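You operate a simulated robot arm through the tools that you are given. There is no shell and no other tool.

Carry out the task below with a simulated robot arm. There is one attempt and no reset: what you move stays moved.

JOB
Zero the grey meter at DARK, then bring its reading to about 290.
Fine: swing the blue arm over the seat first and leave it there; press ZERO once; leave the slider at OPEN; use the white knob.

The check looks at the end state, three seconds after you hand in, the way a careful person would. Anything else that was tipped, shoved, dropped, spilled or broken makes it a failure.

ROBOT AND FRAMES
A 6-joint arm with a three-finger gripper, fixed in place. Base frame: the origin is at the foot of the arm, x ahead of it, y to its left, z up; the work surface is at about z = 0.935. Units: m, degrees, N and s.
Its first joint turns from -166.0 to 166.0 degrees. Payload 4.89 kg.
The TCP is the grasp point between the finger pads, 0.03 m short of the fingertips. In the tool frame z runs along the fingers and y along their closing line. Largest opening 0.164 m; the body of the gripper starts 0.125 m behind the TCP.
Orientation is told as [roll, pitch, yaw] about the base's x, y, z axes, in that order, counted from this pose: with the fingers straight down and closing along the base's y, the tool's x points along the base's -x, its y along +y and its z along -z.

CONTROLS
- The arm moves only by the tool send_rows. Its argument "series" is one flat list of numbers, 6 for each row, row after row: the shift along the tool's x, y, z in m, then the turn, a rotation vector about the tool's x, y, z in degrees. In form: [tx, ty, tz, wx, wy, wz, tx, ty, tz, wx, wy, wz, ...]. A call has 1 to 20 rows; each row shifts and turns the commanded pose from where the row before left it, along the tool's axes as they then stand. "fingers" is the gripper command, from -1 (shut) to 1 (fully open), values between in proportion, set as the call begins (left out, the last holds). Rows are played at 5 a second. More than 0.05 m and 8.6 degrees between two rows, or a gripper value outside its range, and nothing of the call is played. Where a pose cannot be reached the arm comes as near as it can. A force on the tool above 70 N (or 10 N above the force at the start of the call, whichever is more), or a blocked arm, ends the call early, and 0.2 s more pass. The fingers move at their own pace (about 0.108 m/s each) and stop on an object; they squeeze with about 27 N. The grip force told is the motor's: it shows also when the fingers shut on nothing. Time passes only in rows, and 0.2 s behind the last, so rows that do not move let the fingers close. The reply holds the time, the measured pose of the TCP, the force on the tool along the base axes, the opening and the grip force, in the units named above and with some noise, with the torque about the TCP (base axes, N m) and any sound that the robot's microphone picked up.
- Cameras (640 x 400 px; columns grow to the right, rows downward): "scene" is fixed at [0.3997, -0.5024, 1.7296]; the picture's right is [1.00, 0.01, 0.00], its down [0.00, -0.49, -0.87] and it looks along [-0.01, 0.87, -0.49] (base axes); focal length 309 px, centre (320, 200). "wrist" rides on the gripper at [0.076, -0.002, -0.152] in the tool frame; the picture's right is [0.02, 1.00, 0.00], its down [-0.88, 0.02, -0.47] and it looks along [-0.47, 0.01, 0.88] (tool axes); focal length 247 px, centre (320, 200). There is no depth. A picture from a camera that has moved, and an enlarged one, comes with that camera's place and axes in the base frame and with its lens.
- get_image(camera): a new picture of that camera. No time passes.
- lift_body(by): slides the trunk up (or, below 0, down) by that many m; the arm rides with it, the base frame stays. It gives what a move gives, with no picture.
- close_up(camera, box): a new picture of the part [left, top, right, bottom] of that camera's present view, enlarged. No time passes.
- hand_in(): hands the job in; it is judged then, once.

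Nothing tells you positions but the pictures and the camera data. Unless the task says otherwise, let go and move clear before handing in.

The tools are called after "Call:" by a JSON object that holds its "api" and its "payload". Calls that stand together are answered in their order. send_rows: Moves the arm, as the interface text tells. Its arguments: {"type":"object","properties":{"series":{"type":"array","items":{"type":"number"}},"fingers":{"type":"number"}},"required":["series"]} The other tools are called the same way: lift_body (by) slides the trunk up or down; get_image (camera) takes a picture; close_up (camera, box) takes an enlarged picture of a part of a camera's view; hand_in () hands the job in.

At the start:

```text
clock: 0.0
ee_pos: [0.4037, 0.5809, 1.371]
tcp_rot: [0.1, 0.0, 0.0]
ft_force: [-0.2, -0.4, -0.9]
wrist_torque: [0.01, 0.01, 0.0]
grip_width: 0.164
grasp_force: 0.1
trunk travel left (down, up): [-0.175, 0.215]
```

scene: 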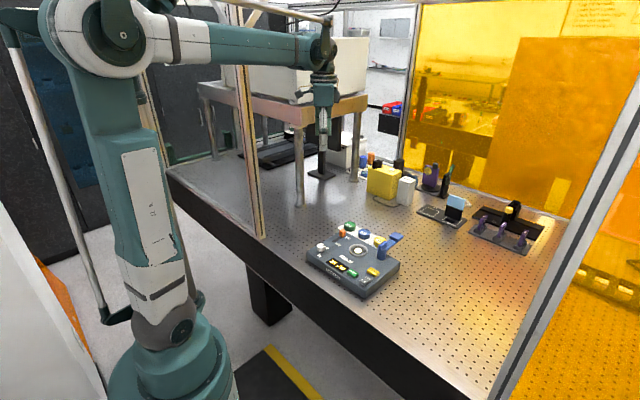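
wrist: 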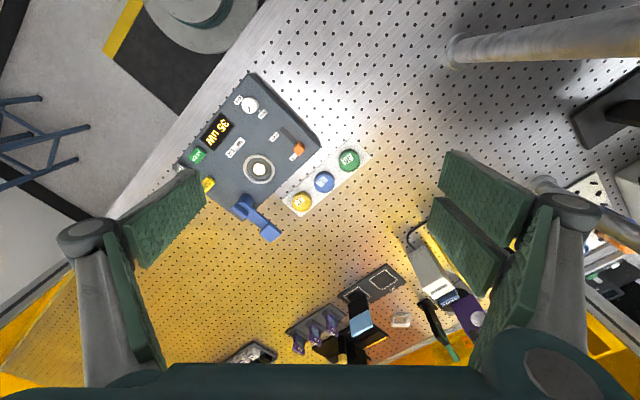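

I see a grey meter box on the optical table with a display, a white knob, a blue arm, an orange slider, and green/yellow buttons. I'll enlarge the pictures to read it before moving.

Call:
{"api": "close_up", "payload": {"camera": "scene", "box": [290, 210, 420, 300]}}

Call:
{"api": "close_up", "payload": {"camera": "wrist", "box": [170, 60, 380, 250]}}

```text
4.44 times, centred on (355, 255) of scene
camera zoom: at [0.3997, -0.5024, 1.7296], right [1.0, 0.01, 0.0], down [0.0, -0.49, -0.87], along [-0.01, 0.87, -0.49], focal length 1371 px, centre (164, -44)
```

zoom: 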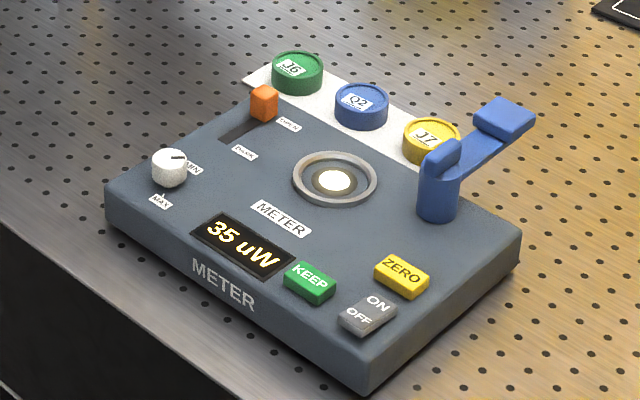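

```text
2.11 times, centred on (275, 155) of wrist
camera zoom: at [0.3286, 0.5794, 1.524], right [-0.02, 1.0, 0.0], down [0.88, 0.02, 0.47], along [0.47, 0.01, -0.88], focal length 520 px, centre (415, 295)
```

zoom: 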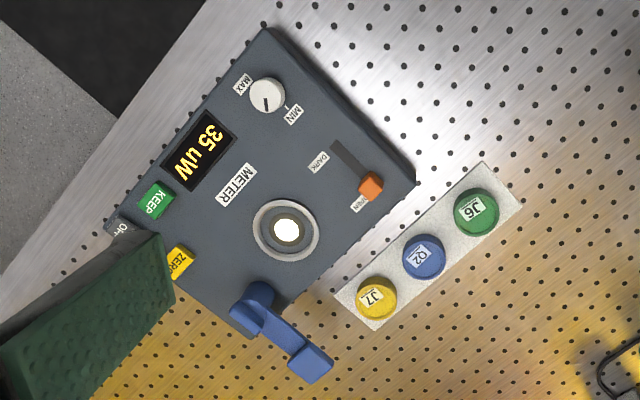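

The meter sits turned about 45° on the table. Its seat is near (0.54, 0.44), the blue arm's post near (0.61, 0.405), and it reads 35 uW with the slider at OPEN. I'll turn the tool to line up with the meter and move in high above it for a closer look.

Call:
{"api": "send_rows", "payload": {"series": [0, 0, 0, 0, 0, -7.5, 0, 0, 0, 0, 0, -7.5, 0, 0, 0, 0, 0, -7.5, 0, 0, 0, 0, 0, -7.5, 0, 0, 0, 0, 0, -7.5, 0, 0, 0, 0, 0, -7.5, 0.0251, -0.0284, 0.0216, 0, 0, 0, 0.0251, -0.0284, 0.0216, 0, 0, 0, 0.0251, -0.0284, 0.0216, 0, 0, 0, 0.0251, -0.0284, 0.0216, 0, 0, 0, 0.0251, -0.0284, 0.0216, 0, 0, 0, 0.0251, -0.0284, 0.0216, 0, 0, 0, 0.0251, -0.0284, 0.0216, 0, 0, 0, 0, 0, 0, 0, 0, 0]}}

Call:
{"api": "get_image", "payload": {"camera": "wrist"}}

Call:
{"api": "get_image", "payload": {"camera": "scene"}}

```text
clock: 3.0
ee_pos: [0.4195, 0.3156, 1.2194]
tcp_rot: [0.1, 0.0, 44.9]
ft_force: [-0.2, 0.3, 0.6]
wrist_torque: [0.03, -0.05, 0.0]
grip_width: 0.1641
grasp_force: 0.0
trunk travel left (down, up): [-0.175, 0.215]
```

```text
taken
camera wrist: at [0.3684, 0.2607, 1.3724], right [-0.72, 0.69, 0.0], down [0.61, 0.64, 0.47], along [0.33, 0.34, -0.88], focal length 247 px, centre (320, 200)
```

wrist: 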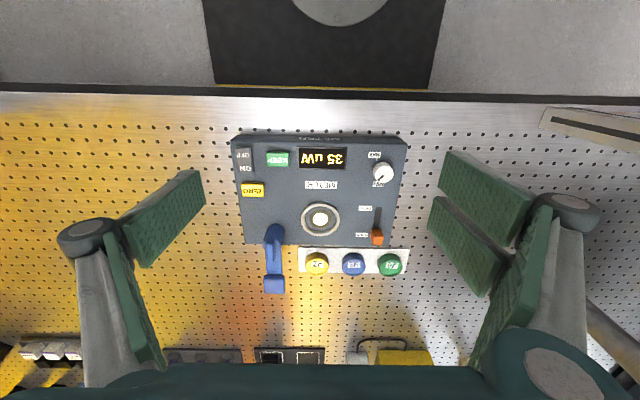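

```text
taken
```

scene: 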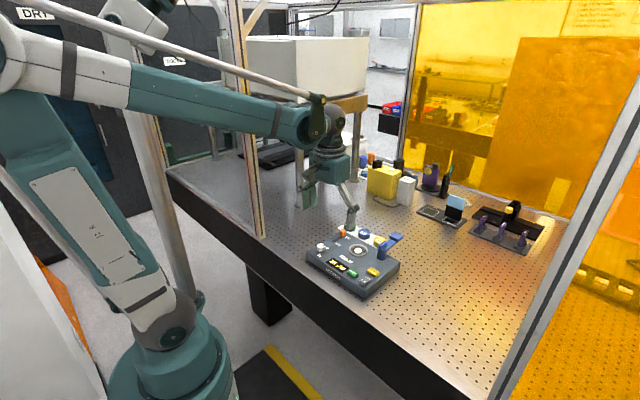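

The meter is now square-on in the wrist view, mirrored upside down. I'll enlarge it to measure positions.

Call:
{"api": "close_up", "payload": {"camera": "wrist", "box": [220, 125, 420, 300]}}

Call:
{"api": "close_up", "payload": {"camera": "wrist", "box": [350, 140, 410, 190]}}

Call:
{"api": "close_up", "payload": {"camera": "scene", "box": [300, 215, 400, 300]}}

Call:
{"api": "close_up", "payload": {"camera": "scene", "box": [300, 230, 350, 270]}}

```text
2.29 times, centred on (320, 212) of wrist
camera zoom: at [0.3684, 0.2607, 1.3724], right [-0.72, 0.69, 0.0], down [0.61, 0.64, 0.47], along [0.33, 0.34, -0.88], focal length 564 px, centre (320, 171)
```

zoom: 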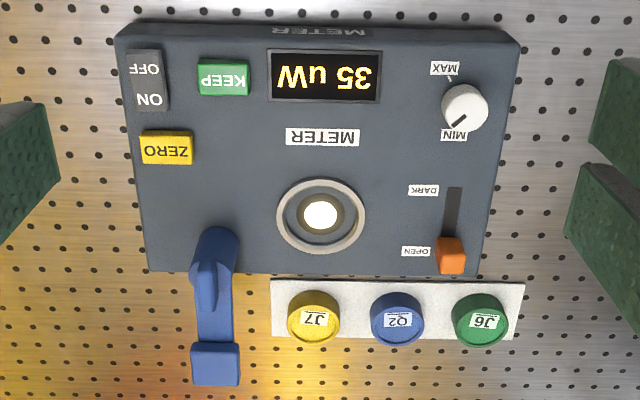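

```text
8.00 times, centred on (380, 165) of wrist
camera zoom: at [0.3684, 0.2607, 1.3724], right [-0.72, 0.69, 0.0], down [0.61, 0.64, 0.47], along [0.33, 0.34, -0.88], focal length 1976 px, centre (-160, 480)
```

zoom: 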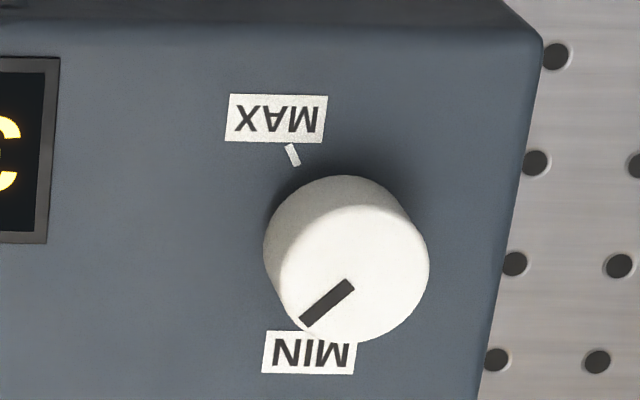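

```text
4.71 times, centred on (350, 258) of scene
camera zoom: at [0.3997, -0.5024, 1.7296], right [1.0, 0.01, 0.0], down [0.0, -0.49, -0.87], along [-0.01, 0.87, -0.49], focal length 1452 px, centre (179, -71)
```

zoom: 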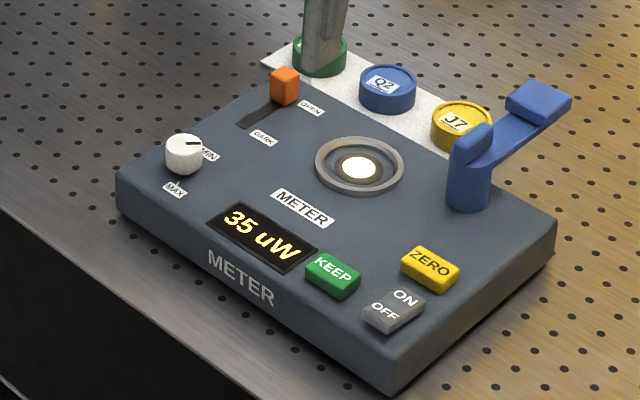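

```text
10.00 times, centred on (325, 250) of scene
camera zoom: at [0.3997, -0.5024, 1.7296], right [1.0, 0.01, 0.0], down [0.0, -0.49, -0.87], along [-0.01, 0.87, -0.49], focal length 3086 px, centre (270, -300)
```

zoom: 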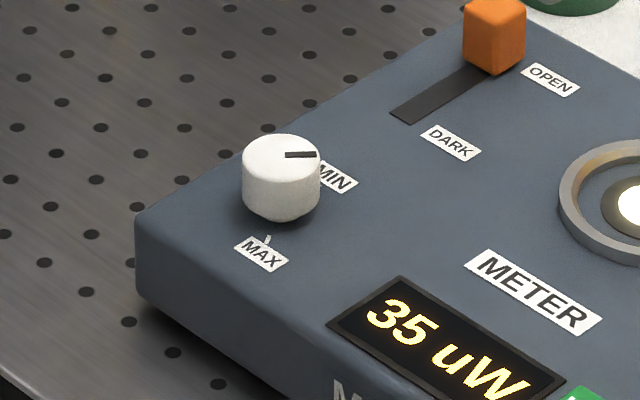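

The knob pointer sits near MIN, the slider is at OPEN, and the blue arm points to the back with its pad about 0.1 m from the post. I'll go lower over the blue arm to measure it more exactly.

Call:
{"api": "send_rows", "payload": {"series": [-0.034, -0.0118, 0.025, 0, 0, 0, -0.034, -0.0118, 0.025, 0, 0, 0, -0.034, -0.0118, 0.025, 0, 0, 0, -0.034, -0.0118, 0.025, 0, 0, 0, 0, 0, 0, 0, 0, 0]}}

Call:
{"api": "get_image", "payload": {"camera": "wrist"}}

Call:
{"api": "close_up", "payload": {"camera": "scene", "box": [300, 205, 420, 300]}}

```text
clock: 4.2
ee_pos: [0.5521, 0.3783, 1.1186]
tcp_rot: [0.0, 0.0, 44.9]
ft_force: [1.0, 0.7, 1.3]
wrist_torque: [-0.11, 0.12, -0.01]
grip_width: 0.1639
grasp_force: 0.0
trunk travel left (down, up): [-0.175, 0.215]
```

```text
taken
camera wrist: at [0.4993, 0.3238, 1.2723], right [-0.72, 0.69, 0.0], down [0.61, 0.64, 0.47], along [0.33, 0.34, -0.88], focal length 247 px, centre (320, 200)
```

wrist: 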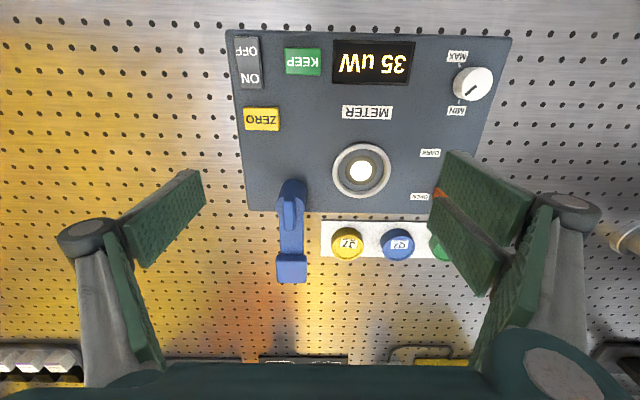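

```text
4.21 times, centred on (360, 252) of scene
camera zoom: at [0.3997, -0.5024, 1.7296], right [1.0, 0.01, 0.0], down [0.0, -0.49, -0.87], along [-0.01, 0.87, -0.49], focal length 1299 px, centre (152, -21)
```

zoom: 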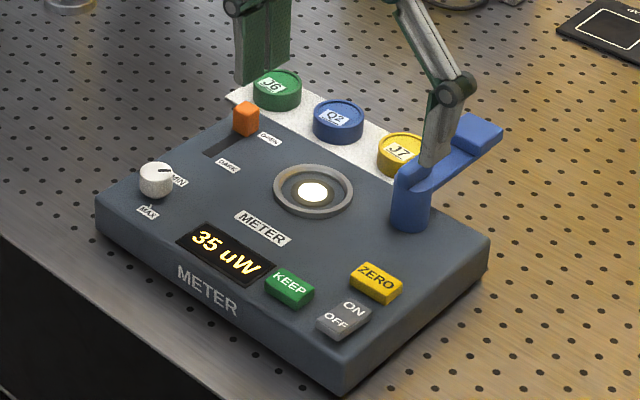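

The blue arm is visible between the fingers. I'll enlarge it, and also the knob now that its MIN tick may be visible.

Call:
{"api": "close_up", "payload": {"camera": "wrist", "box": [225, 140, 425, 300]}}

Call:
{"api": "close_up", "payload": {"camera": "wrist", "box": [420, 30, 520, 130]}}

```text
2.50 times, centred on (325, 220) of wrist
camera zoom: at [0.4993, 0.3238, 1.2723], right [-0.72, 0.69, 0.0], down [0.61, 0.64, 0.47], along [0.33, 0.34, -0.88], focal length 617 px, centre (308, 150)
```

zoom: 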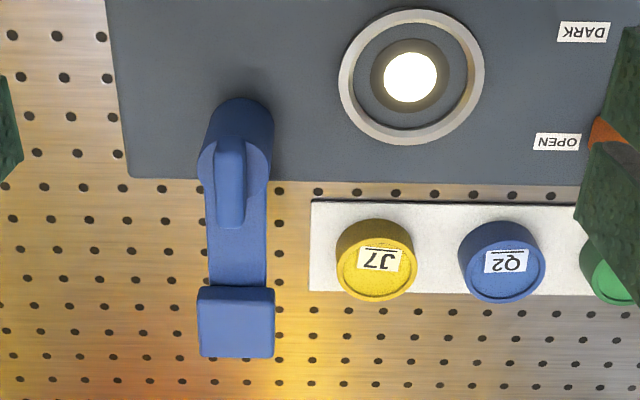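

```text
4.00 times, centred on (470, 80) of wrist
camera zoom: at [0.4993, 0.3238, 1.2723], right [-0.72, 0.69, 0.0], down [0.61, 0.64, 0.47], along [0.33, 0.34, -0.88], focal length 988 px, centre (-280, 680)
```

zoom: 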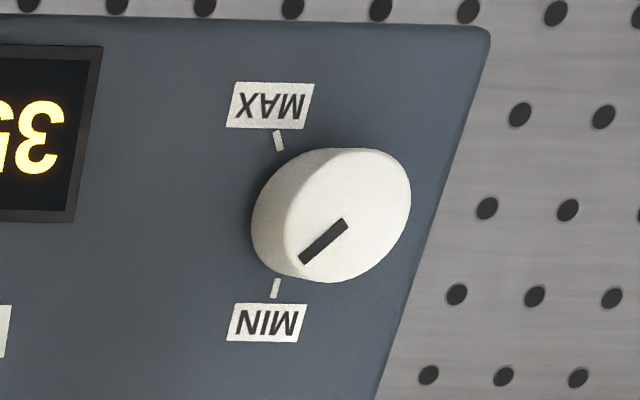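

The arm has a round post, a flat arm, a pad at its end, and a raised tab on top over the pivot. I'll enlarge it further to judge the heights.

Call:
{"api": "close_up", "payload": {"camera": "wrist", "box": [255, 160, 335, 300]}}

Call:
{"api": "close_up", "payload": {"camera": "scene", "box": [360, 215, 420, 265]}}

```text
2.86 times, centred on (295, 230) of wrist
camera zoom: at [0.4993, 0.3238, 1.2723], right [-0.72, 0.69, 0.0], down [0.61, 0.64, 0.47], along [0.33, 0.34, -0.88], focal length 706 px, centre (391, 114)
```

zoom: 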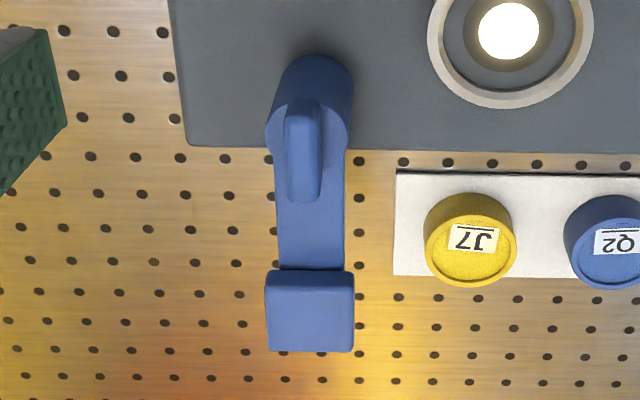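

```text
8.00 times, centred on (390, 240) of scene
camera zoom: at [0.3997, -0.5024, 1.7296], right [1.0, 0.01, 0.0], down [0.0, -0.49, -0.87], along [-0.01, 0.87, -0.49], focal length 2468 px, centre (-240, -120)
```

zoom: 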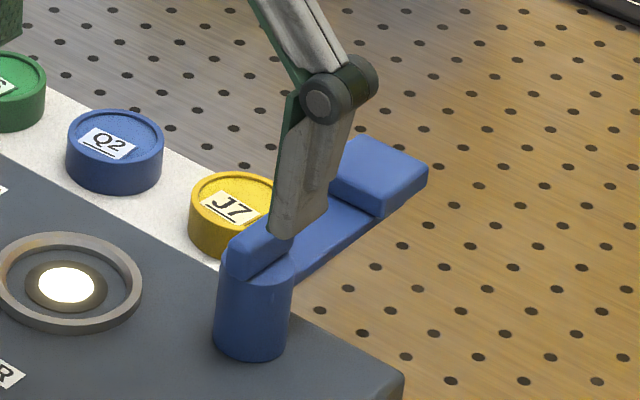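

Working in meter-aligned coordinates (u to the right, v to the back), I take the post at (0.157, 0.728), the pad 0.096 m behind it, and the arm's height at z 1.00 to 1.01. I'll shut the fingers, go to the right side of the arm and come down beside it.

Call:
{"api": "send_rows", "payload": {"fingers": -1, "series": [-0.0313, -0.0205, 0, 0, 0, 0, -0.0313, -0.0205, 0, 0, 0, 0, -0.0313, -0.0205, 0, 0, 0, 0, -0.0313, -0.0205, 0, 0, 0, 0, 0, 0, 0.03, 0, 0, 0, 0, 0, 0.03, 0, 0, 0, 0, 0, 0, 0, 0, 0]}}

Call:
{"api": "get_image", "payload": {"camera": "wrist"}}

Call:
{"api": "get_image", "payload": {"camera": "scene"}}

```text
clock: 5.8
ee_pos: [0.6993, 0.4095, 1.0589]
tcp_rot: [-0.1, 0.0, 44.9]
ft_force: [0.5, -0.1, -0.5]
wrist_torque: [-0.05, 0.05, -0.02]
grip_width: 0.0
grasp_force: 27.0
trunk travel left (down, up): [-0.175, 0.215]
```

```text
taken
camera wrist: at [0.6453, 0.354, 1.2126], right [-0.72, 0.69, 0.0], down [0.61, 0.64, 0.47], along [0.33, 0.34, -0.88], focal length 247 px, centre (320, 200)
```

wrist: 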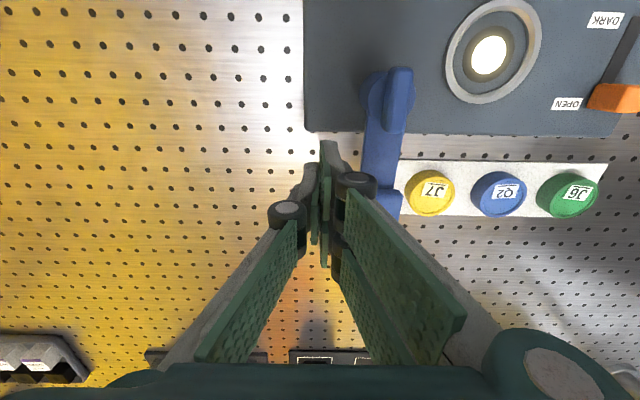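

```text
taken
```

scene: 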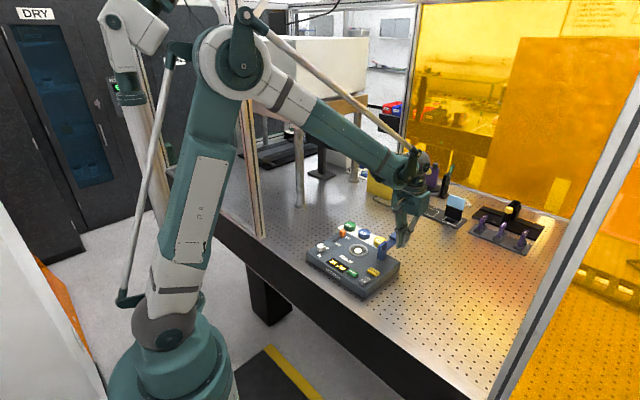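

The shut fingers stand about 2 cm to the right of the arm. I'll come down to arm height and check the clearance before pushing.

Call:
{"api": "send_rows", "payload": {"series": [0, 0, 0.017, 0, 0, 0, 0, 0, 0.017, 0, 0, 0, 0, 0, 0, 0, 0, 0]}}

Call:
{"api": "close_up", "payload": {"camera": "scene", "box": [330, 190, 450, 290]}}

Call:
{"api": "close_up", "payload": {"camera": "wrist", "box": [240, 50, 480, 270]}}

```text
clock: 6.6
ee_pos: [0.6987, 0.4092, 1.0254]
tcp_rot: [0.1, 0.1, 44.9]
ft_force: [-0.1, -0.6, 0.0]
wrist_torque: [0.01, 0.01, 0.01]
grip_width: 0.0
grasp_force: 27.0
trunk travel left (down, up): [-0.175, 0.215]
```

```text
4.00 times, centred on (390, 240) of scene
camera zoom: at [0.3997, -0.5024, 1.7296], right [1.0, 0.01, 0.0], down [0.0, -0.49, -0.87], along [-0.01, 0.87, -0.49], focal length 1234 px, centre (40, 40)
```

zoom: 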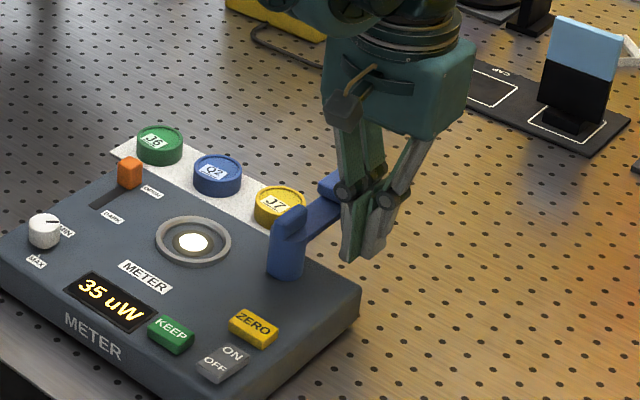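

```text
1.82 times, centred on (360, 160) of wrist
camera zoom: at [0.6455, 0.3542, 1.1792], right [-0.72, 0.69, 0.0], down [0.61, 0.64, 0.47], along [0.33, 0.34, -0.88], focal length 449 px, centre (247, 273)
```

zoom: 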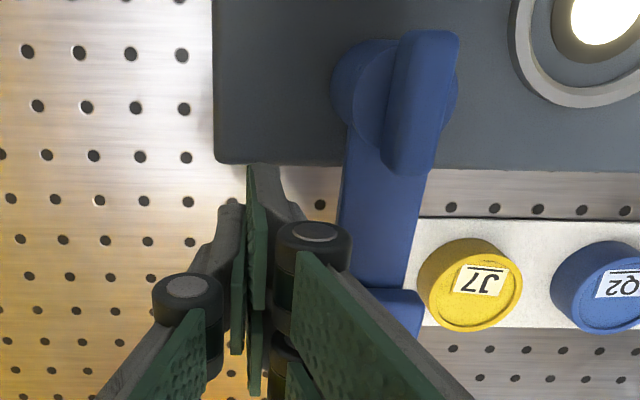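

The tip sits beside the arm with no force on it, and the knuckles are well above the pad. I'll start pushing the arm counter-clockwise along an arc about the post.

Call:
{"api": "send_rows", "payload": {"series": [0, 0.0127, 0, 0, 0, 0, 0, 0.0127, 0, 0, 0, 0, -0.0025, 0.006, 0, 0, 0, 0, -0.0025, 0.006, 0, 0, 0, 0, -0.001, 0.007, 0, 0, 0, 0, -0.001, 0.007, 0, 0, 0, 0, 0, 0, 0, 0, 0, 0]}}

Call:
{"api": "close_up", "payload": {"camera": "scene", "box": [330, 190, 450, 290]}}

Call:
{"api": "get_image", "payload": {"camera": "wrist"}}

```text
clock: 8.2
ee_pos: [0.6651, 0.452, 1.0265]
tcp_rot: [0.0, 0.0, 44.9]
ft_force: [-0.8, 1.4, -0.2]
wrist_torque: [0.02, 0.03, 0.0]
grip_width: 0.0
grasp_force: 26.7
trunk travel left (down, up): [-0.175, 0.215]
```

```text
4.00 times, centred on (390, 240) of scene
camera zoom: at [0.3997, -0.5024, 1.7296], right [1.0, 0.01, 0.0], down [0.0, -0.49, -0.87], along [-0.01, 0.87, -0.49], focal length 1234 px, centre (40, 40)
```

zoom: 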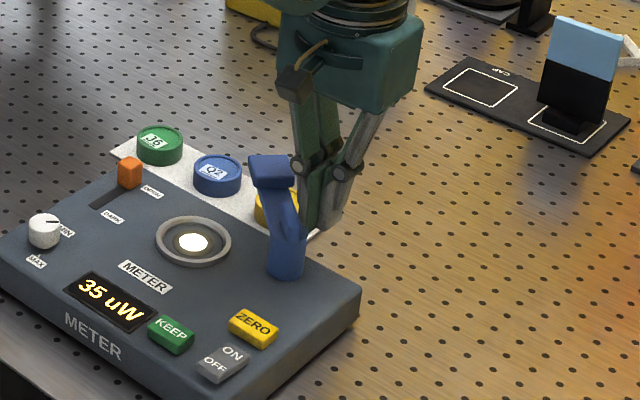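

```text
taken
camera wrist: at [0.6133, 0.3956, 1.1791], right [-0.72, 0.69, 0.0], down [0.61, 0.64, 0.47], along [0.33, 0.34, -0.88], focal length 247 px, centre (320, 200)
```

wrist: 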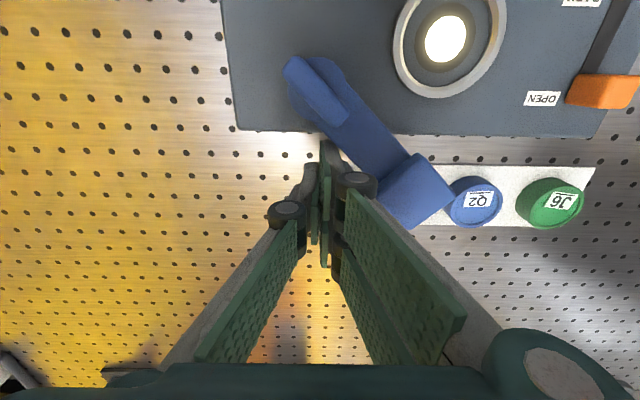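

The arm has swung roughly 40° and follows the finger freely. I'll continue along the arc in small steps.

Call:
{"api": "send_rows", "payload": {"series": [0.0007, 0.0065, 0, 0, 0, 0, 0.0007, 0.0065, 0, 0, 0, 0, 0.0032, 0.0075, 0, 0, 0, 0, 0.0032, 0.0075, 0, 0, 0, 0, 0.0057, 0.0066, 0, 0, 0, 0, 0, 0, 0, 0, 0, 0]}}

Call:
{"api": "get_image", "payload": {"camera": "wrist"}}

Call:
{"api": "close_up", "payload": {"camera": "scene", "box": [330, 190, 450, 290]}}

```text
clock: 9.6
ee_pos: [0.6328, 0.4651, 1.0257]
tcp_rot: [0.0, 0.0, 45.0]
ft_force: [0.7, 0.6, -0.1]
wrist_torque: [-0.01, 0.01, -0.02]
grip_width: 0.0001
grasp_force: 27.1
trunk travel left (down, up): [-0.175, 0.215]
```

```text
taken
camera wrist: at [0.5793, 0.4104, 1.1791], right [-0.72, 0.69, 0.0], down [0.61, 0.64, 0.47], along [0.33, 0.34, -0.88], focal length 247 px, centre (320, 200)
```

wrist: 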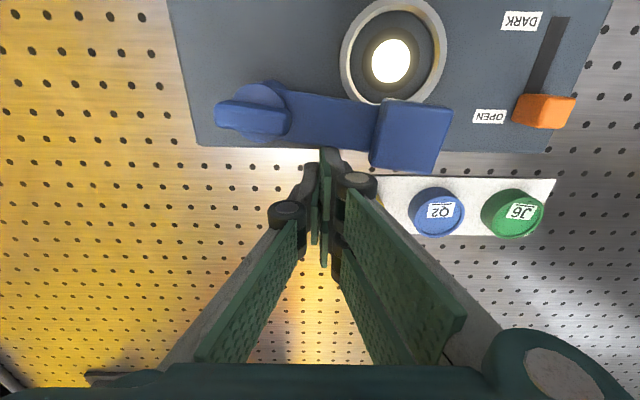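

```text
4.00 times, centred on (390, 240) of scene
camera zoom: at [0.3997, -0.5024, 1.7296], right [1.0, 0.01, 0.0], down [0.0, -0.49, -0.87], along [-0.01, 0.87, -0.49], focal length 1234 px, centre (40, 40)
```

zoom: 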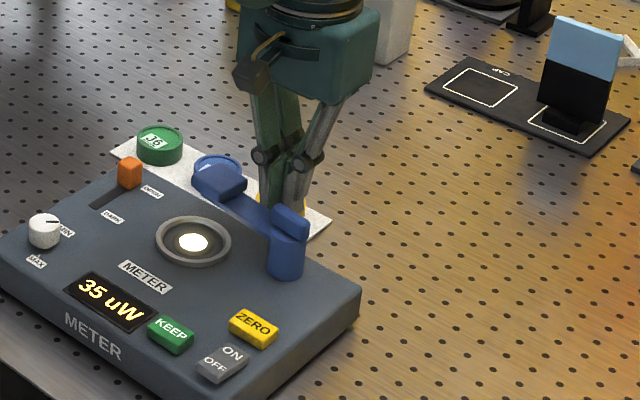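

The arm is now nearly pointing at the seat, with about 25° left. I'll nudge it on in smaller steps.

Call:
{"api": "send_rows", "payload": {"series": [0.004, 0.0055, 0, 0, 0, 0, 0.0045, 0.0045, 0, 0, 0, 0, 0.0051, 0.0034, 0, 0, 0, 0, 0, 0, 0, 0, 0, 0]}}

Call:
{"api": "get_image", "payload": {"camera": "wrist"}}

Call:
{"api": "close_up", "payload": {"camera": "scene", "box": [330, 190, 450, 290]}}

```text
clock: 10.6
ee_pos: [0.613, 0.4643, 1.026]
tcp_rot: [0.0, 0.0, 44.9]
ft_force: [-0.6, 0.5, 0.4]
wrist_torque: [0.02, 0.0, 0.03]
grip_width: 0.0001
grasp_force: 27.0
trunk travel left (down, up): [-0.175, 0.215]
```

```text
taken
camera wrist: at [0.5603, 0.4104, 1.1793], right [-0.72, 0.69, 0.0], down [0.61, 0.64, 0.47], along [0.33, 0.34, -0.88], focal length 247 px, centre (320, 200)
```

wrist: 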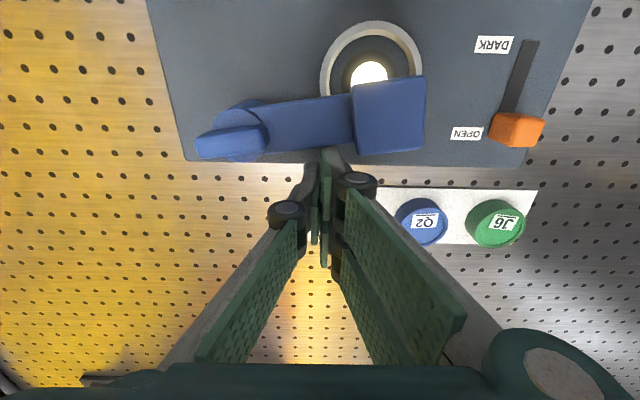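

```text
4.00 times, centred on (390, 240) of scene
camera zoom: at [0.3997, -0.5024, 1.7296], right [1.0, 0.01, 0.0], down [0.0, -0.49, -0.87], along [-0.01, 0.87, -0.49], focal length 1234 px, centre (40, 40)
```

zoom: 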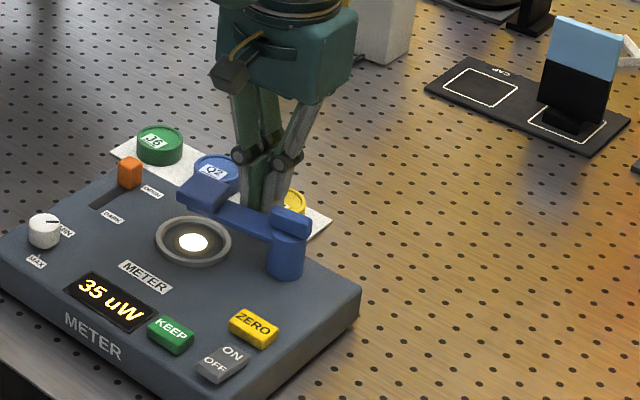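

About 10° remains before the pad is centred over the glowing seat. I'll nudge on.

Call:
{"api": "send_rows", "payload": {"series": [0.004, 0.0026, 0, 0, 0, 0, 0.0042, 0.0021, 0, 0, 0, 0, 0, 0, 0, 0, 0, 0]}}

Call:
{"api": "get_image", "payload": {"camera": "wrist"}}

Call:
{"api": "close_up", "payload": {"camera": "scene", "box": [330, 190, 450, 290]}}

```text
clock: 11.4
ee_pos: [0.6039, 0.4635, 1.0258]
tcp_rot: [0.0, 0.0, 44.9]
ft_force: [-0.9, 0.4, -0.2]
wrist_torque: [0.04, 0.01, -0.02]
grip_width: 0.0002
grasp_force: 26.7
trunk travel left (down, up): [-0.175, 0.215]
```

```text
taken
camera wrist: at [0.5513, 0.408, 1.1788], right [-0.72, 0.69, 0.0], down [0.61, 0.64, 0.47], along [0.33, 0.34, -0.88], focal length 247 px, centre (320, 200)
```

wrist: 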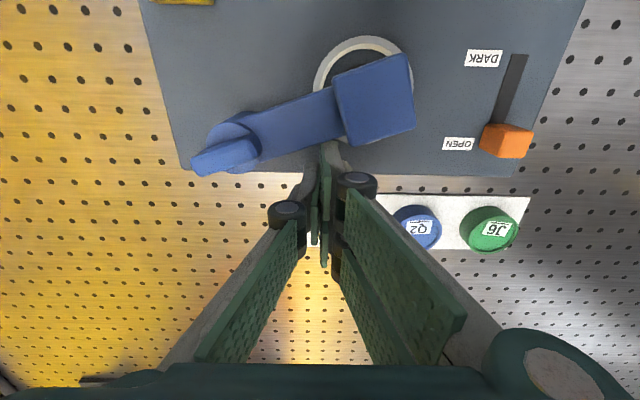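

```text
4.00 times, centred on (390, 240) of scene
camera zoom: at [0.3997, -0.5024, 1.7296], right [1.0, 0.01, 0.0], down [0.0, -0.49, -0.87], along [-0.01, 0.87, -0.49], focal length 1234 px, centre (40, 40)
```

zoom: 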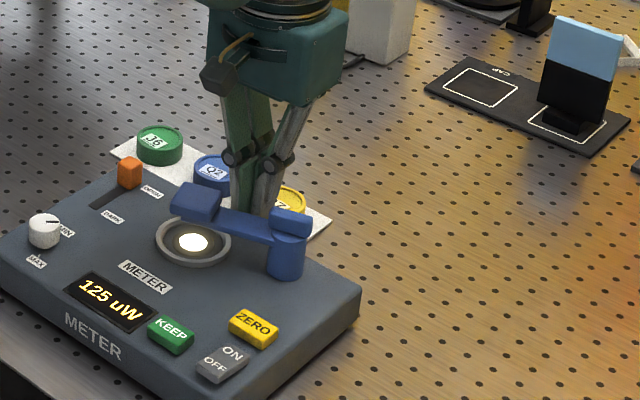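

The reading jumped to 125 uW, so the pad is now sensed over the seat. I'll back the finger off, rise, and check the alignment from above.

Call:
{"api": "send_rows", "payload": {"series": [-0.01, 0, 0, 0, 0, 0, -0.01, 0, -0.02, 0, 0, 0, 0, 0, -0.04, 0, 0, 0, 0.03, 0.005, -0.035, 0, 0, 0, 0.04, 0.005, -0.02, 0, 0, 0, 0.04, 0.005, -0.01, 0, 0, 0, 0, 0, 0, 0, 0, 0], "fingers": -1}}

Call:
{"api": "get_image", "payload": {"camera": "wrist"}}

Call:
{"api": "close_up", "payload": {"camera": "scene", "box": [300, 215, 400, 300]}}

```text
clock: 13.0
ee_pos: [0.5292, 0.4084, 1.1529]
tcp_rot: [0.0, 0.0, 44.9]
ft_force: [-1.9, 0.0, 0.8]
wrist_torque: [0.1, -0.16, 0.0]
grip_width: 0.0
grasp_force: 26.6
trunk travel left (down, up): [-0.175, 0.215]
```

```text
taken
camera wrist: at [0.4766, 0.3534, 1.3052], right [-0.72, 0.69, 0.0], down [0.61, 0.64, 0.47], along [0.33, 0.34, -0.88], focal length 247 px, centre (320, 200)
```

wrist: 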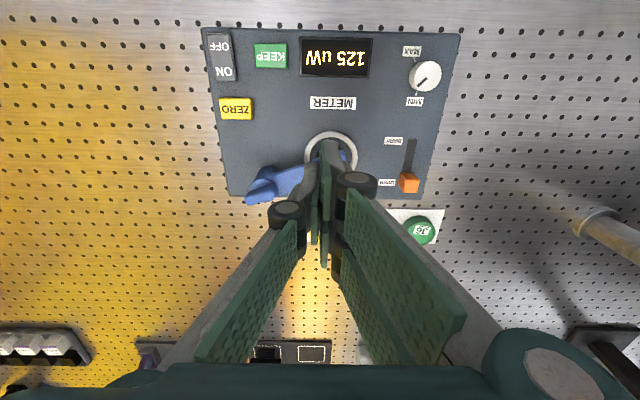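

```text
4.71 times, centred on (350, 258) of scene
camera zoom: at [0.3997, -0.5024, 1.7296], right [1.0, 0.01, 0.0], down [0.0, -0.49, -0.87], along [-0.01, 0.87, -0.49], focal length 1452 px, centre (179, -71)
```

zoom: 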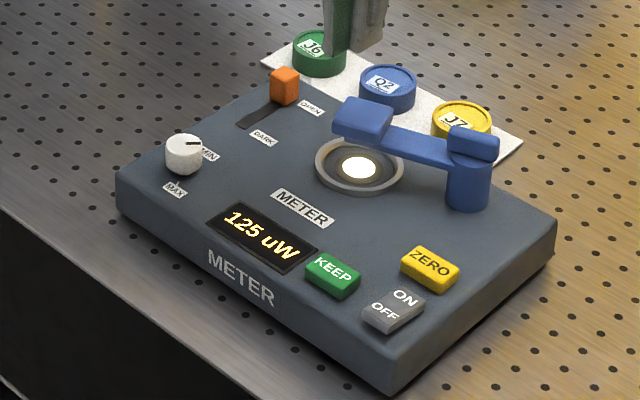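

The pad is aligned over the seat within about a millimetre. The slider handle comes next, near (u −0.04, v 0.725), so I'll enlarge it to get its size and the slot's extent.

Call:
{"api": "close_up", "payload": {"camera": "wrist", "box": [370, 120, 450, 210]}}

Call:
{"api": "close_up", "payload": {"camera": "scene", "box": [325, 222, 375, 262]}}

```text
4.44 times, centred on (410, 165) of wrist
camera zoom: at [0.4766, 0.3534, 1.3052], right [-0.72, 0.69, 0.0], down [0.61, 0.64, 0.47], along [0.33, 0.34, -0.88], focal length 1098 px, centre (-80, 356)
```

zoom: 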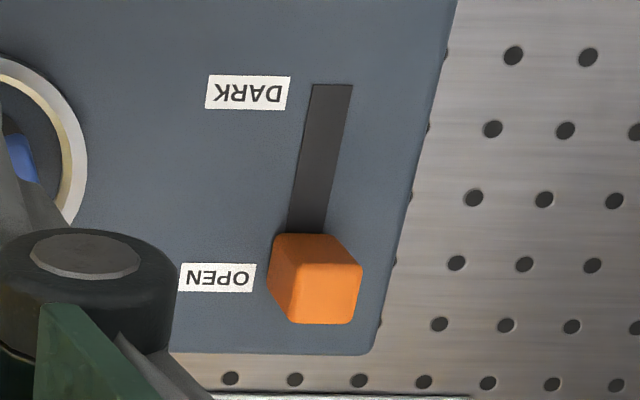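

```text
10.00 times, centred on (350, 242) of scene
camera zoom: at [0.3997, -0.5024, 1.7296], right [1.0, 0.01, 0.0], down [0.0, -0.49, -0.87], along [-0.01, 0.87, -0.49], focal length 3086 px, centre (20, -220)
```

zoom: 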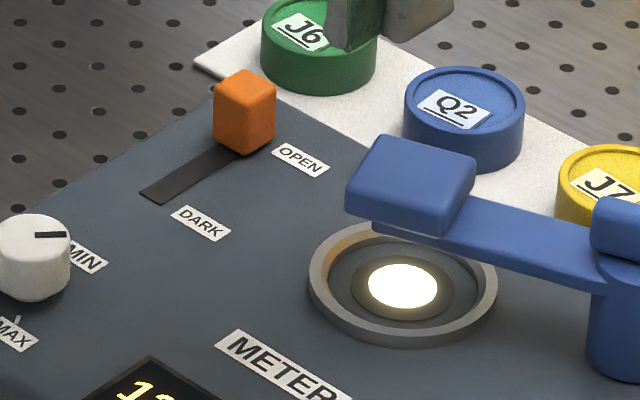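

The handle is about 2 cm cube, reaching from v 0.717 to 0.738, and the slot's DARK end is near v 0.669. I'll go behind it with shut fingers and come down.

Call:
{"api": "send_rows", "payload": {"series": [-0.02625, 0.03185, 0, 0, 0, 0, -0.02625, 0.03185, 0, 0, 0, 0, -0.02625, 0.03185, 0, 0, 0, 0, -0.02625, 0.03185, 0, 0, 0, 0, 0, 0, 0.04, 0, 0, 0, 0, 0, 0.04, 0, 0, 0, 0, 0, 0.04, 0, 0, 0, 0, 0, 0.018, 0, 0, 0, 0, 0, 0, 0, 0, 0]}}

Call:
{"api": "get_image", "payload": {"camera": "wrist"}}

Call:
{"api": "close_up", "payload": {"camera": "scene", "box": [300, 205, 400, 285]}}

```text
clock: 15.0
ee_pos: [0.5127, 0.5746, 1.0126]
tcp_rot: [0.0, 0.0, 44.9]
ft_force: [0.5, -0.4, -0.4]
wrist_torque: [0.0, 0.05, 0.0]
grip_width: 0.0001
grasp_force: 27.1
trunk travel left (down, up): [-0.175, 0.215]
```

```text
taken
camera wrist: at [0.46, 0.5198, 1.1657], right [-0.72, 0.69, 0.0], down [0.61, 0.64, 0.47], along [0.33, 0.34, -0.88], focal length 247 px, centre (320, 200)
```

wrist: 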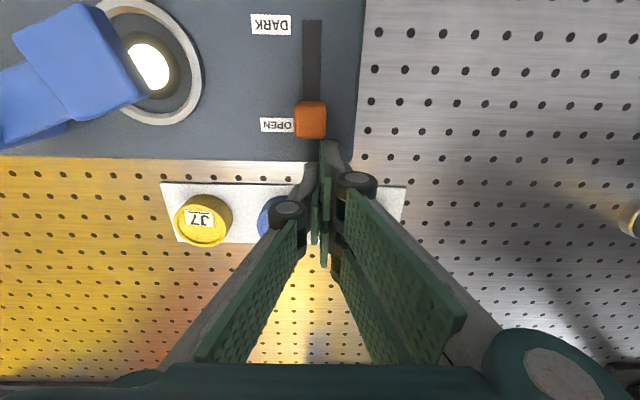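

```text
5.00 times, centred on (350, 245) of scene
camera zoom: at [0.3997, -0.5024, 1.7296], right [1.0, 0.01, 0.0], down [0.0, -0.49, -0.87], along [-0.01, 0.87, -0.49], focal length 1543 px, centre (170, -25)
```

zoom: 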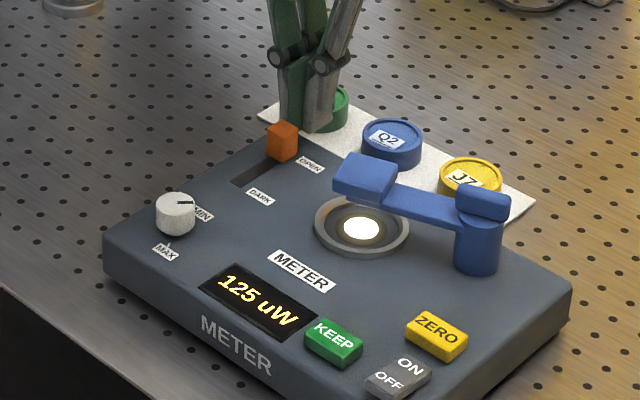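

The tip is right behind the handle, about 6 mm off to one side. I'll correct that and push the slider toward DARK in small steps.

Call:
{"api": "send_rows", "payload": {"series": [0.01, -0.006, 0, 0, 0, 0, 0.008, 0, 0, 0, 0, 0, 0.007, 0, 0, 0, 0, 0, 0.007, 0, 0, 0, 0, 0, 0.007, 0, 0, 0, 0, 0, 0.007, 0, 0, 0, 0, 0, 0, 0, 0, 0, 0, 0]}}

Call:
{"api": "get_image", "payload": {"camera": "wrist"}}

Call:
{"api": "close_up", "payload": {"camera": "scene", "box": [300, 205, 400, 285]}}

```text
clock: 16.6
ee_pos: [0.4849, 0.5384, 1.0131]
tcp_rot: [0.0, 0.0, 45.0]
ft_force: [-0.5, 0.7, -1.1]
wrist_torque: [-0.02, -0.02, -0.01]
grip_width: 0.0
grasp_force: 26.9
trunk travel left (down, up): [-0.175, 0.215]
```

```text
taken
camera wrist: at [0.4323, 0.4828, 1.1661], right [-0.72, 0.69, 0.0], down [0.61, 0.64, 0.47], along [0.33, 0.34, -0.88], focal length 247 px, centre (320, 200)
```

wrist: 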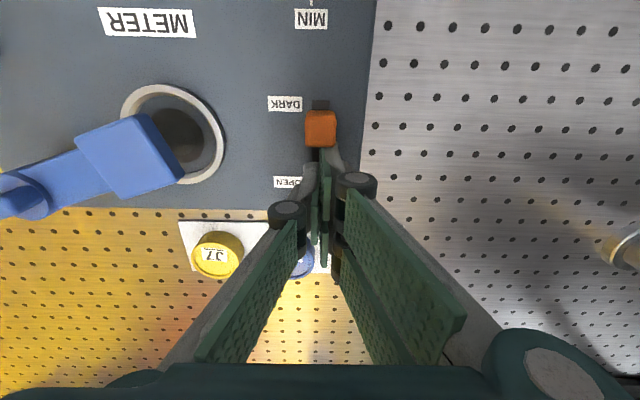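

```text
5.00 times, centred on (350, 245) of scene
camera zoom: at [0.3997, -0.5024, 1.7296], right [1.0, 0.01, 0.0], down [0.0, -0.49, -0.87], along [-0.01, 0.87, -0.49], focal length 1543 px, centre (170, -25)
```

zoom: 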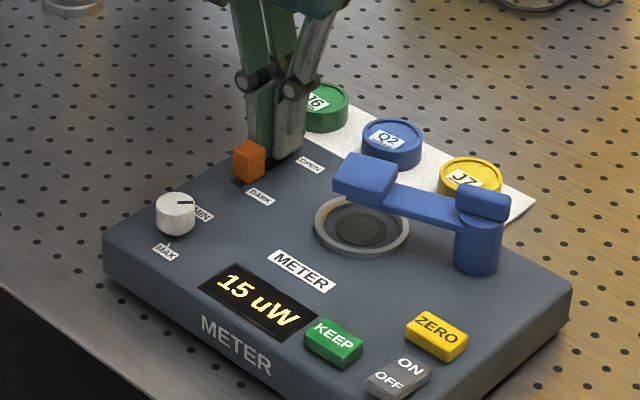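

The light went off and it reads 15 uW. A little of the slot is still visible ahead of the handle, so I'll push a few millimetres more.

Call:
{"api": "send_rows", "payload": {"series": [0.002, 0, 0, 0, 0, 0, 0.002, 0, 0, 0, 0, 0, 0.002, 0, 0, 0, 0, 0, 0, 0, 0, 0, 0, 0]}}

Call:
{"api": "close_up", "payload": {"camera": "wrist", "box": [260, 60, 380, 180]}}

Call:
{"api": "close_up", "payload": {"camera": "scene", "box": [300, 205, 400, 285]}}

```text
clock: 17.6
ee_pos: [0.4818, 0.5325, 1.0137]
tcp_rot: [-0.1, 0.0, 44.9]
ft_force: [0.1, -0.2, -0.6]
wrist_torque: [-0.02, 0.03, 0.0]
grip_width: 0.0001
grasp_force: 26.7
trunk travel left (down, up): [-0.175, 0.215]
```

```text
3.33 times, centred on (320, 120) of wrist
camera zoom: at [0.4281, 0.4783, 1.1659], right [-0.72, 0.69, 0.0], down [0.61, 0.64, 0.47], along [0.33, 0.34, -0.88], focal length 823 px, centre (320, 467)
```

zoom: 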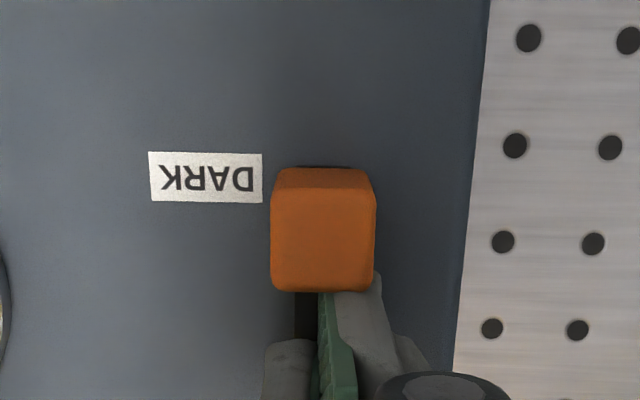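

```text
5.00 times, centred on (350, 245) of scene
camera zoom: at [0.3997, -0.5024, 1.7296], right [1.0, 0.01, 0.0], down [0.0, -0.49, -0.87], along [-0.01, 0.87, -0.49], focal length 1543 px, centre (170, -25)
```

zoom: 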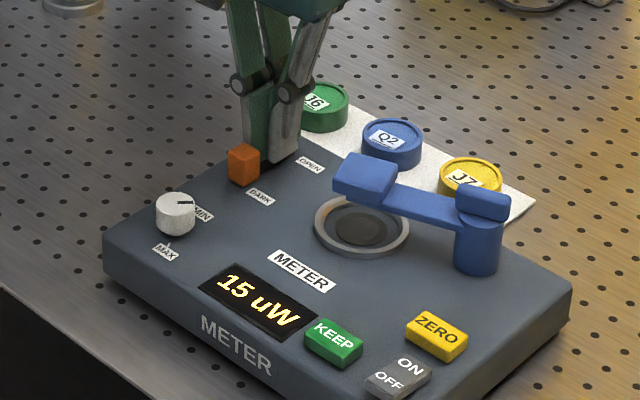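

The slider is now at the DARK end and it reads 15 uW. Next I'll rise, go over the ZERO button near (u 0.190, v 0.634), and stop just above it.

Call:
{"api": "send_rows", "payload": {"series": [-0.006, 0, 0, 0, 0, 0, 0, 0, -0.045, 0, 0, 0, 0, 0, -0.045, 0, 0, 0, 0.0178, -0.0452, 0, 0, 0, 0, 0.0178, -0.0452, 0, 0, 0, 0, 0.0178, -0.0452, 0, 0, 0, 0, 0.0178, -0.0452, 0, 0, 0, 0, 0.0178, -0.0452, 0, 0, 0, 0, 0, 0, 0.04, 0, 0, 0, 0, 0, 0.03, 0, 0, 0, 0, 0, 0, 0, 0, 0]}}

Call:
{"api": "get_image", "payload": {"camera": "wrist"}}

Call:
{"api": "close_up", "payload": {"camera": "scene", "box": [310, 205, 410, 300]}}

```text
clock: 20.0
ee_pos: [0.5822, 0.3152, 1.0317]
tcp_rot: [0.0, 0.1, 44.9]
ft_force: [-0.1, -0.6, 0.1]
wrist_torque: [0.01, 0.06, 0.02]
grip_width: 0.0001
grasp_force: 27.0
trunk travel left (down, up): [-0.175, 0.215]
```

```text
taken
camera wrist: at [0.5298, 0.2595, 1.1859], right [-0.72, 0.69, 0.0], down [0.61, 0.64, 0.47], along [0.33, 0.34, -0.88], focal length 247 px, centre (320, 200)
```

wrist: 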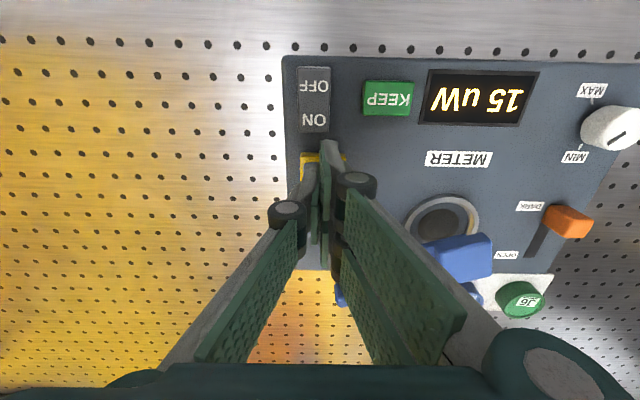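

```text
4.21 times, centred on (360, 252) of scene
camera zoom: at [0.3997, -0.5024, 1.7296], right [1.0, 0.01, 0.0], down [0.0, -0.49, -0.87], along [-0.01, 0.87, -0.49], focal length 1299 px, centre (152, -21)
```

zoom: 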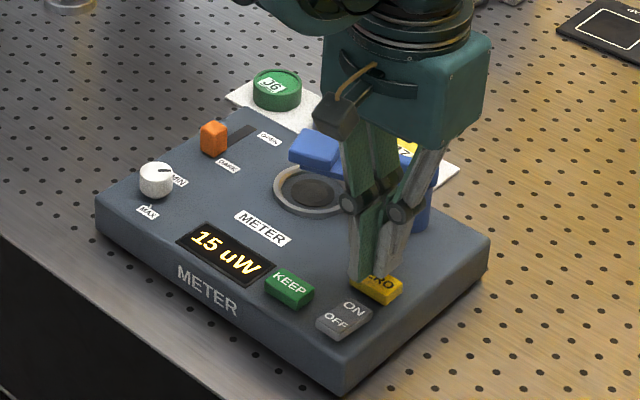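

The tip hangs over the ZERO button, clear of KEEP and the ON/OFF switch. I'll lower it in small steps and watch the force and display.

Call:
{"api": "send_rows", "payload": {"series": [-0.002, 0, 0.006, 0, 0, 0, 0, 0, 0.005, 0, 0, 0, 0, 0, 0, 0, 0, 0]}}

Call:
{"api": "close_up", "payload": {"camera": "scene", "box": [330, 240, 400, 300]}}

Call:
{"api": "close_up", "payload": {"camera": "wrist", "box": [270, 60, 400, 190]}}

```text
clock: 20.8
ee_pos: [0.5834, 0.3164, 1.0216]
tcp_rot: [0.0, 0.0, 45.0]
ft_force: [-0.8, 0.1, 0.4]
wrist_torque: [0.01, -0.01, 0.02]
grip_width: 0.0001
grasp_force: 26.5
trunk travel left (down, up): [-0.175, 0.215]
```

```text
6.67 times, centred on (365, 270) of scene
camera zoom: at [0.3997, -0.5024, 1.7296], right [1.0, 0.01, 0.0], down [0.0, -0.49, -0.87], along [-0.01, 0.87, -0.49], focal length 2057 px, centre (20, -267)
```

zoom: 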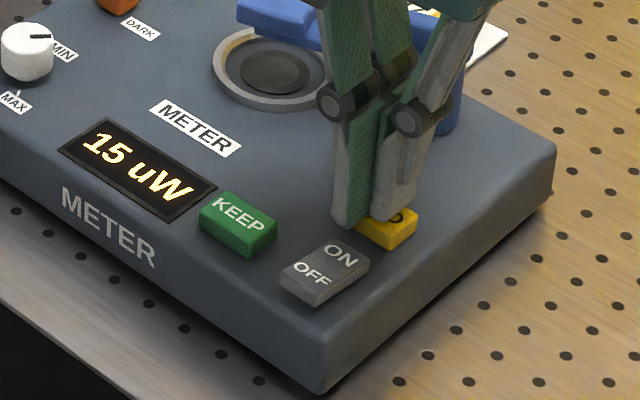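

```text
3.08 times, centred on (335, 125) of wrist
camera zoom: at [0.5307, 0.261, 1.175], right [-0.72, 0.69, 0.0], down [0.61, 0.64, 0.47], along [0.33, 0.34, -0.88], focal length 760 px, centre (274, 431)
```

zoom: 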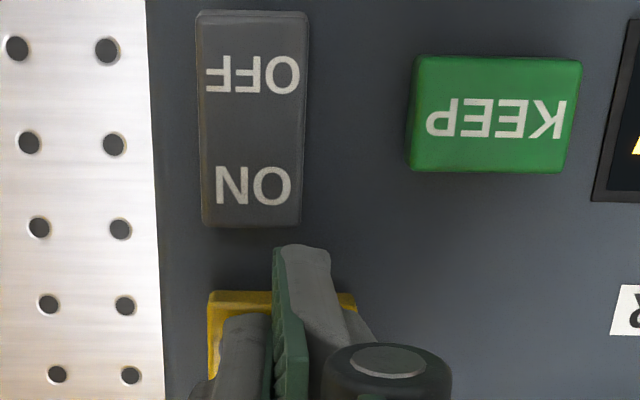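

The fingertips stand about 1.3 cm nearer the front than the reported point, and that also fits the earlier pushes. I'll shift back by 1.2 cm so the tip centres on ZERO and check again.

Call:
{"api": "send_rows", "payload": {"series": [-0.006, 0, 0, 0, 0, 0, -0.006, 0, 0, 0, 0, 0, 0, 0, 0, 0, 0, 0]}}

Call:
{"api": "close_up", "payload": {"camera": "scene", "box": [330, 240, 400, 300]}}

Call:
{"api": "close_up", "payload": {"camera": "wrist", "box": [270, 60, 400, 190]}}

```text
clock: 21.6
ee_pos: [0.5913, 0.3261, 1.0217]
tcp_rot: [0.0, 0.0, 45.0]
ft_force: [0.5, 1.0, -0.4]
wrist_torque: [0.02, 0.01, -0.01]
grip_width: 0.0
grasp_force: 27.2
trunk travel left (down, up): [-0.175, 0.215]
```

```text
6.67 times, centred on (365, 270) of scene
camera zoom: at [0.3997, -0.5024, 1.7296], right [1.0, 0.01, 0.0], down [0.0, -0.49, -0.87], along [-0.01, 0.87, -0.49], focal length 2057 px, centre (20, -267)
```

zoom: 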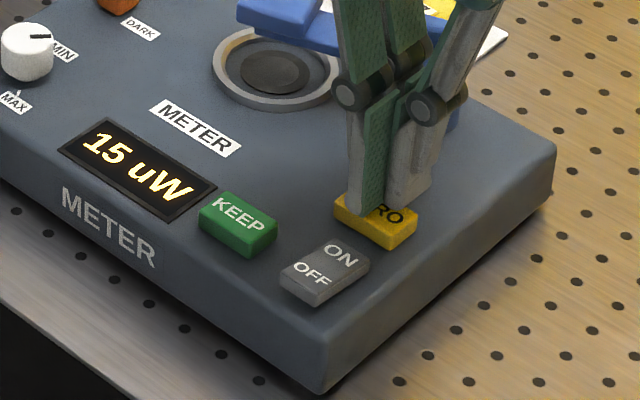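

```text
3.08 times, centred on (335, 125) of wrist
camera zoom: at [0.5394, 0.2697, 1.175], right [-0.72, 0.69, 0.0], down [0.61, 0.64, 0.47], along [0.33, 0.34, -0.88], focal length 760 px, centre (274, 431)
```

zoom: 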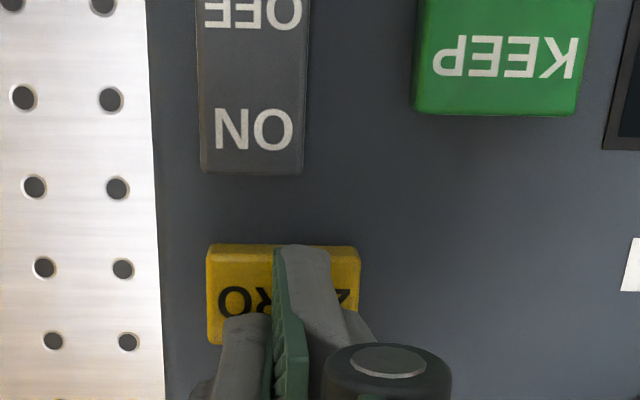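

The tip is now over the ZERO button. I'll centre it 4 mm sideways and descend carefully.

Call:
{"api": "send_rows", "payload": {"series": [0, -0.004, 0.003, 0, 0, 0, 0, 0, 0.003, 0, 0, 0, 0, 0, 0, 0, 0, 0]}}

Call:
{"api": "close_up", "payload": {"camera": "scene", "box": [330, 240, 400, 300]}}

```text
clock: 22.4
ee_pos: [0.5939, 0.3213, 1.0165]
tcp_rot: [0.0, 0.1, 45.0]
ft_force: [0.9, 0.9, 2.5]
wrist_torque: [-0.02, -0.01, -0.01]
grip_width: 0.0059
grasp_force: 44.6
trunk travel left (down, up): [-0.175, 0.215]
heard: click
```

```text
6.67 times, centred on (365, 270) of scene
camera zoom: at [0.3997, -0.5024, 1.7296], right [1.0, 0.01, 0.0], down [0.0, -0.49, -0.87], along [-0.01, 0.87, -0.49], focal length 2057 px, centre (20, -267)
```

zoom: 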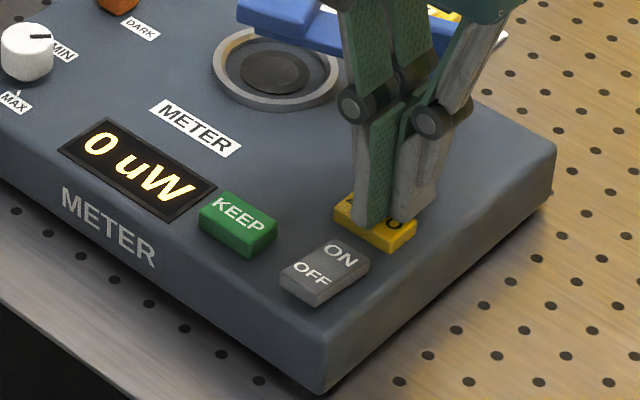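

ZERO clicked once and the display shows 0 uW. I'll rise straight up and go to the front side of the slider, stopping above the gap between knob and handle to check clearance.

Call:
{"api": "send_rows", "payload": {"series": [0, 0, -0.04, 0, 0, 0, 0, 0, -0.04, 0, 0, 0, -0.001, 0.0463, 0, 0, 0, 0, -0.001, 0.0463, 0, 0, 0, 0, -0.001, 0.0463, 0, 0, 0, 0, -0.001, 0.0463, 0, 0, 0, 0, -0.001, 0.0463, 0, 0, 0, 0, 0, 0, 0.04, 0, 0, 0, 0, 0, 0, 0, 0, 0]}}

Call:
{"api": "get_image", "payload": {"camera": "wrist"}}

Call:
{"api": "close_up", "payload": {"camera": "scene", "box": [300, 215, 400, 290]}}

```text
clock: 24.4
ee_pos: [0.4349, 0.4896, 1.0554]
tcp_rot: [-0.1, -0.1, 45.0]
ft_force: [0.4, 1.1, 0.6]
wrist_torque: [-0.01, -0.02, -0.01]
grip_width: 0.0001
grasp_force: 45.8
trunk travel left (down, up): [-0.175, 0.215]
```

```text
taken
camera wrist: at [0.3816, 0.4351, 1.2088], right [-0.72, 0.69, 0.0], down [0.61, 0.64, 0.47], along [0.33, 0.34, -0.88], focal length 247 px, centre (320, 200)
```

wrist: 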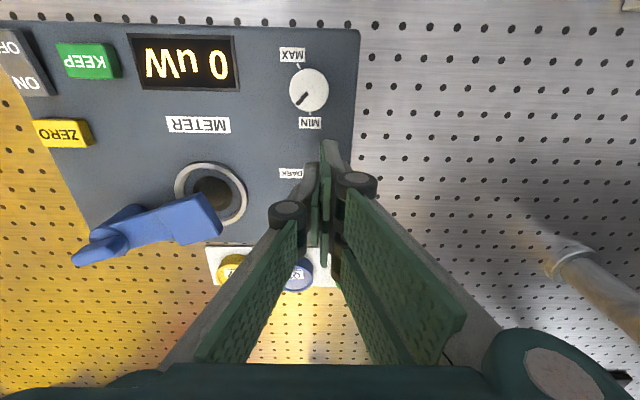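

```text
5.33 times, centred on (350, 252) of scene
camera zoom: at [0.3997, -0.5024, 1.7296], right [1.0, 0.01, 0.0], down [0.0, -0.49, -0.87], along [-0.01, 0.87, -0.49], focal length 1646 px, centre (160, -80)
```

zoom: 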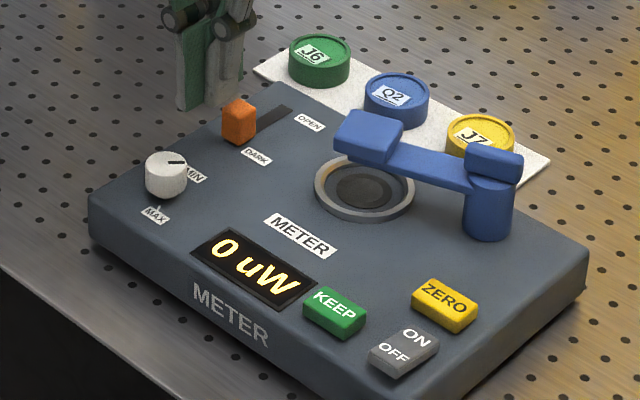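

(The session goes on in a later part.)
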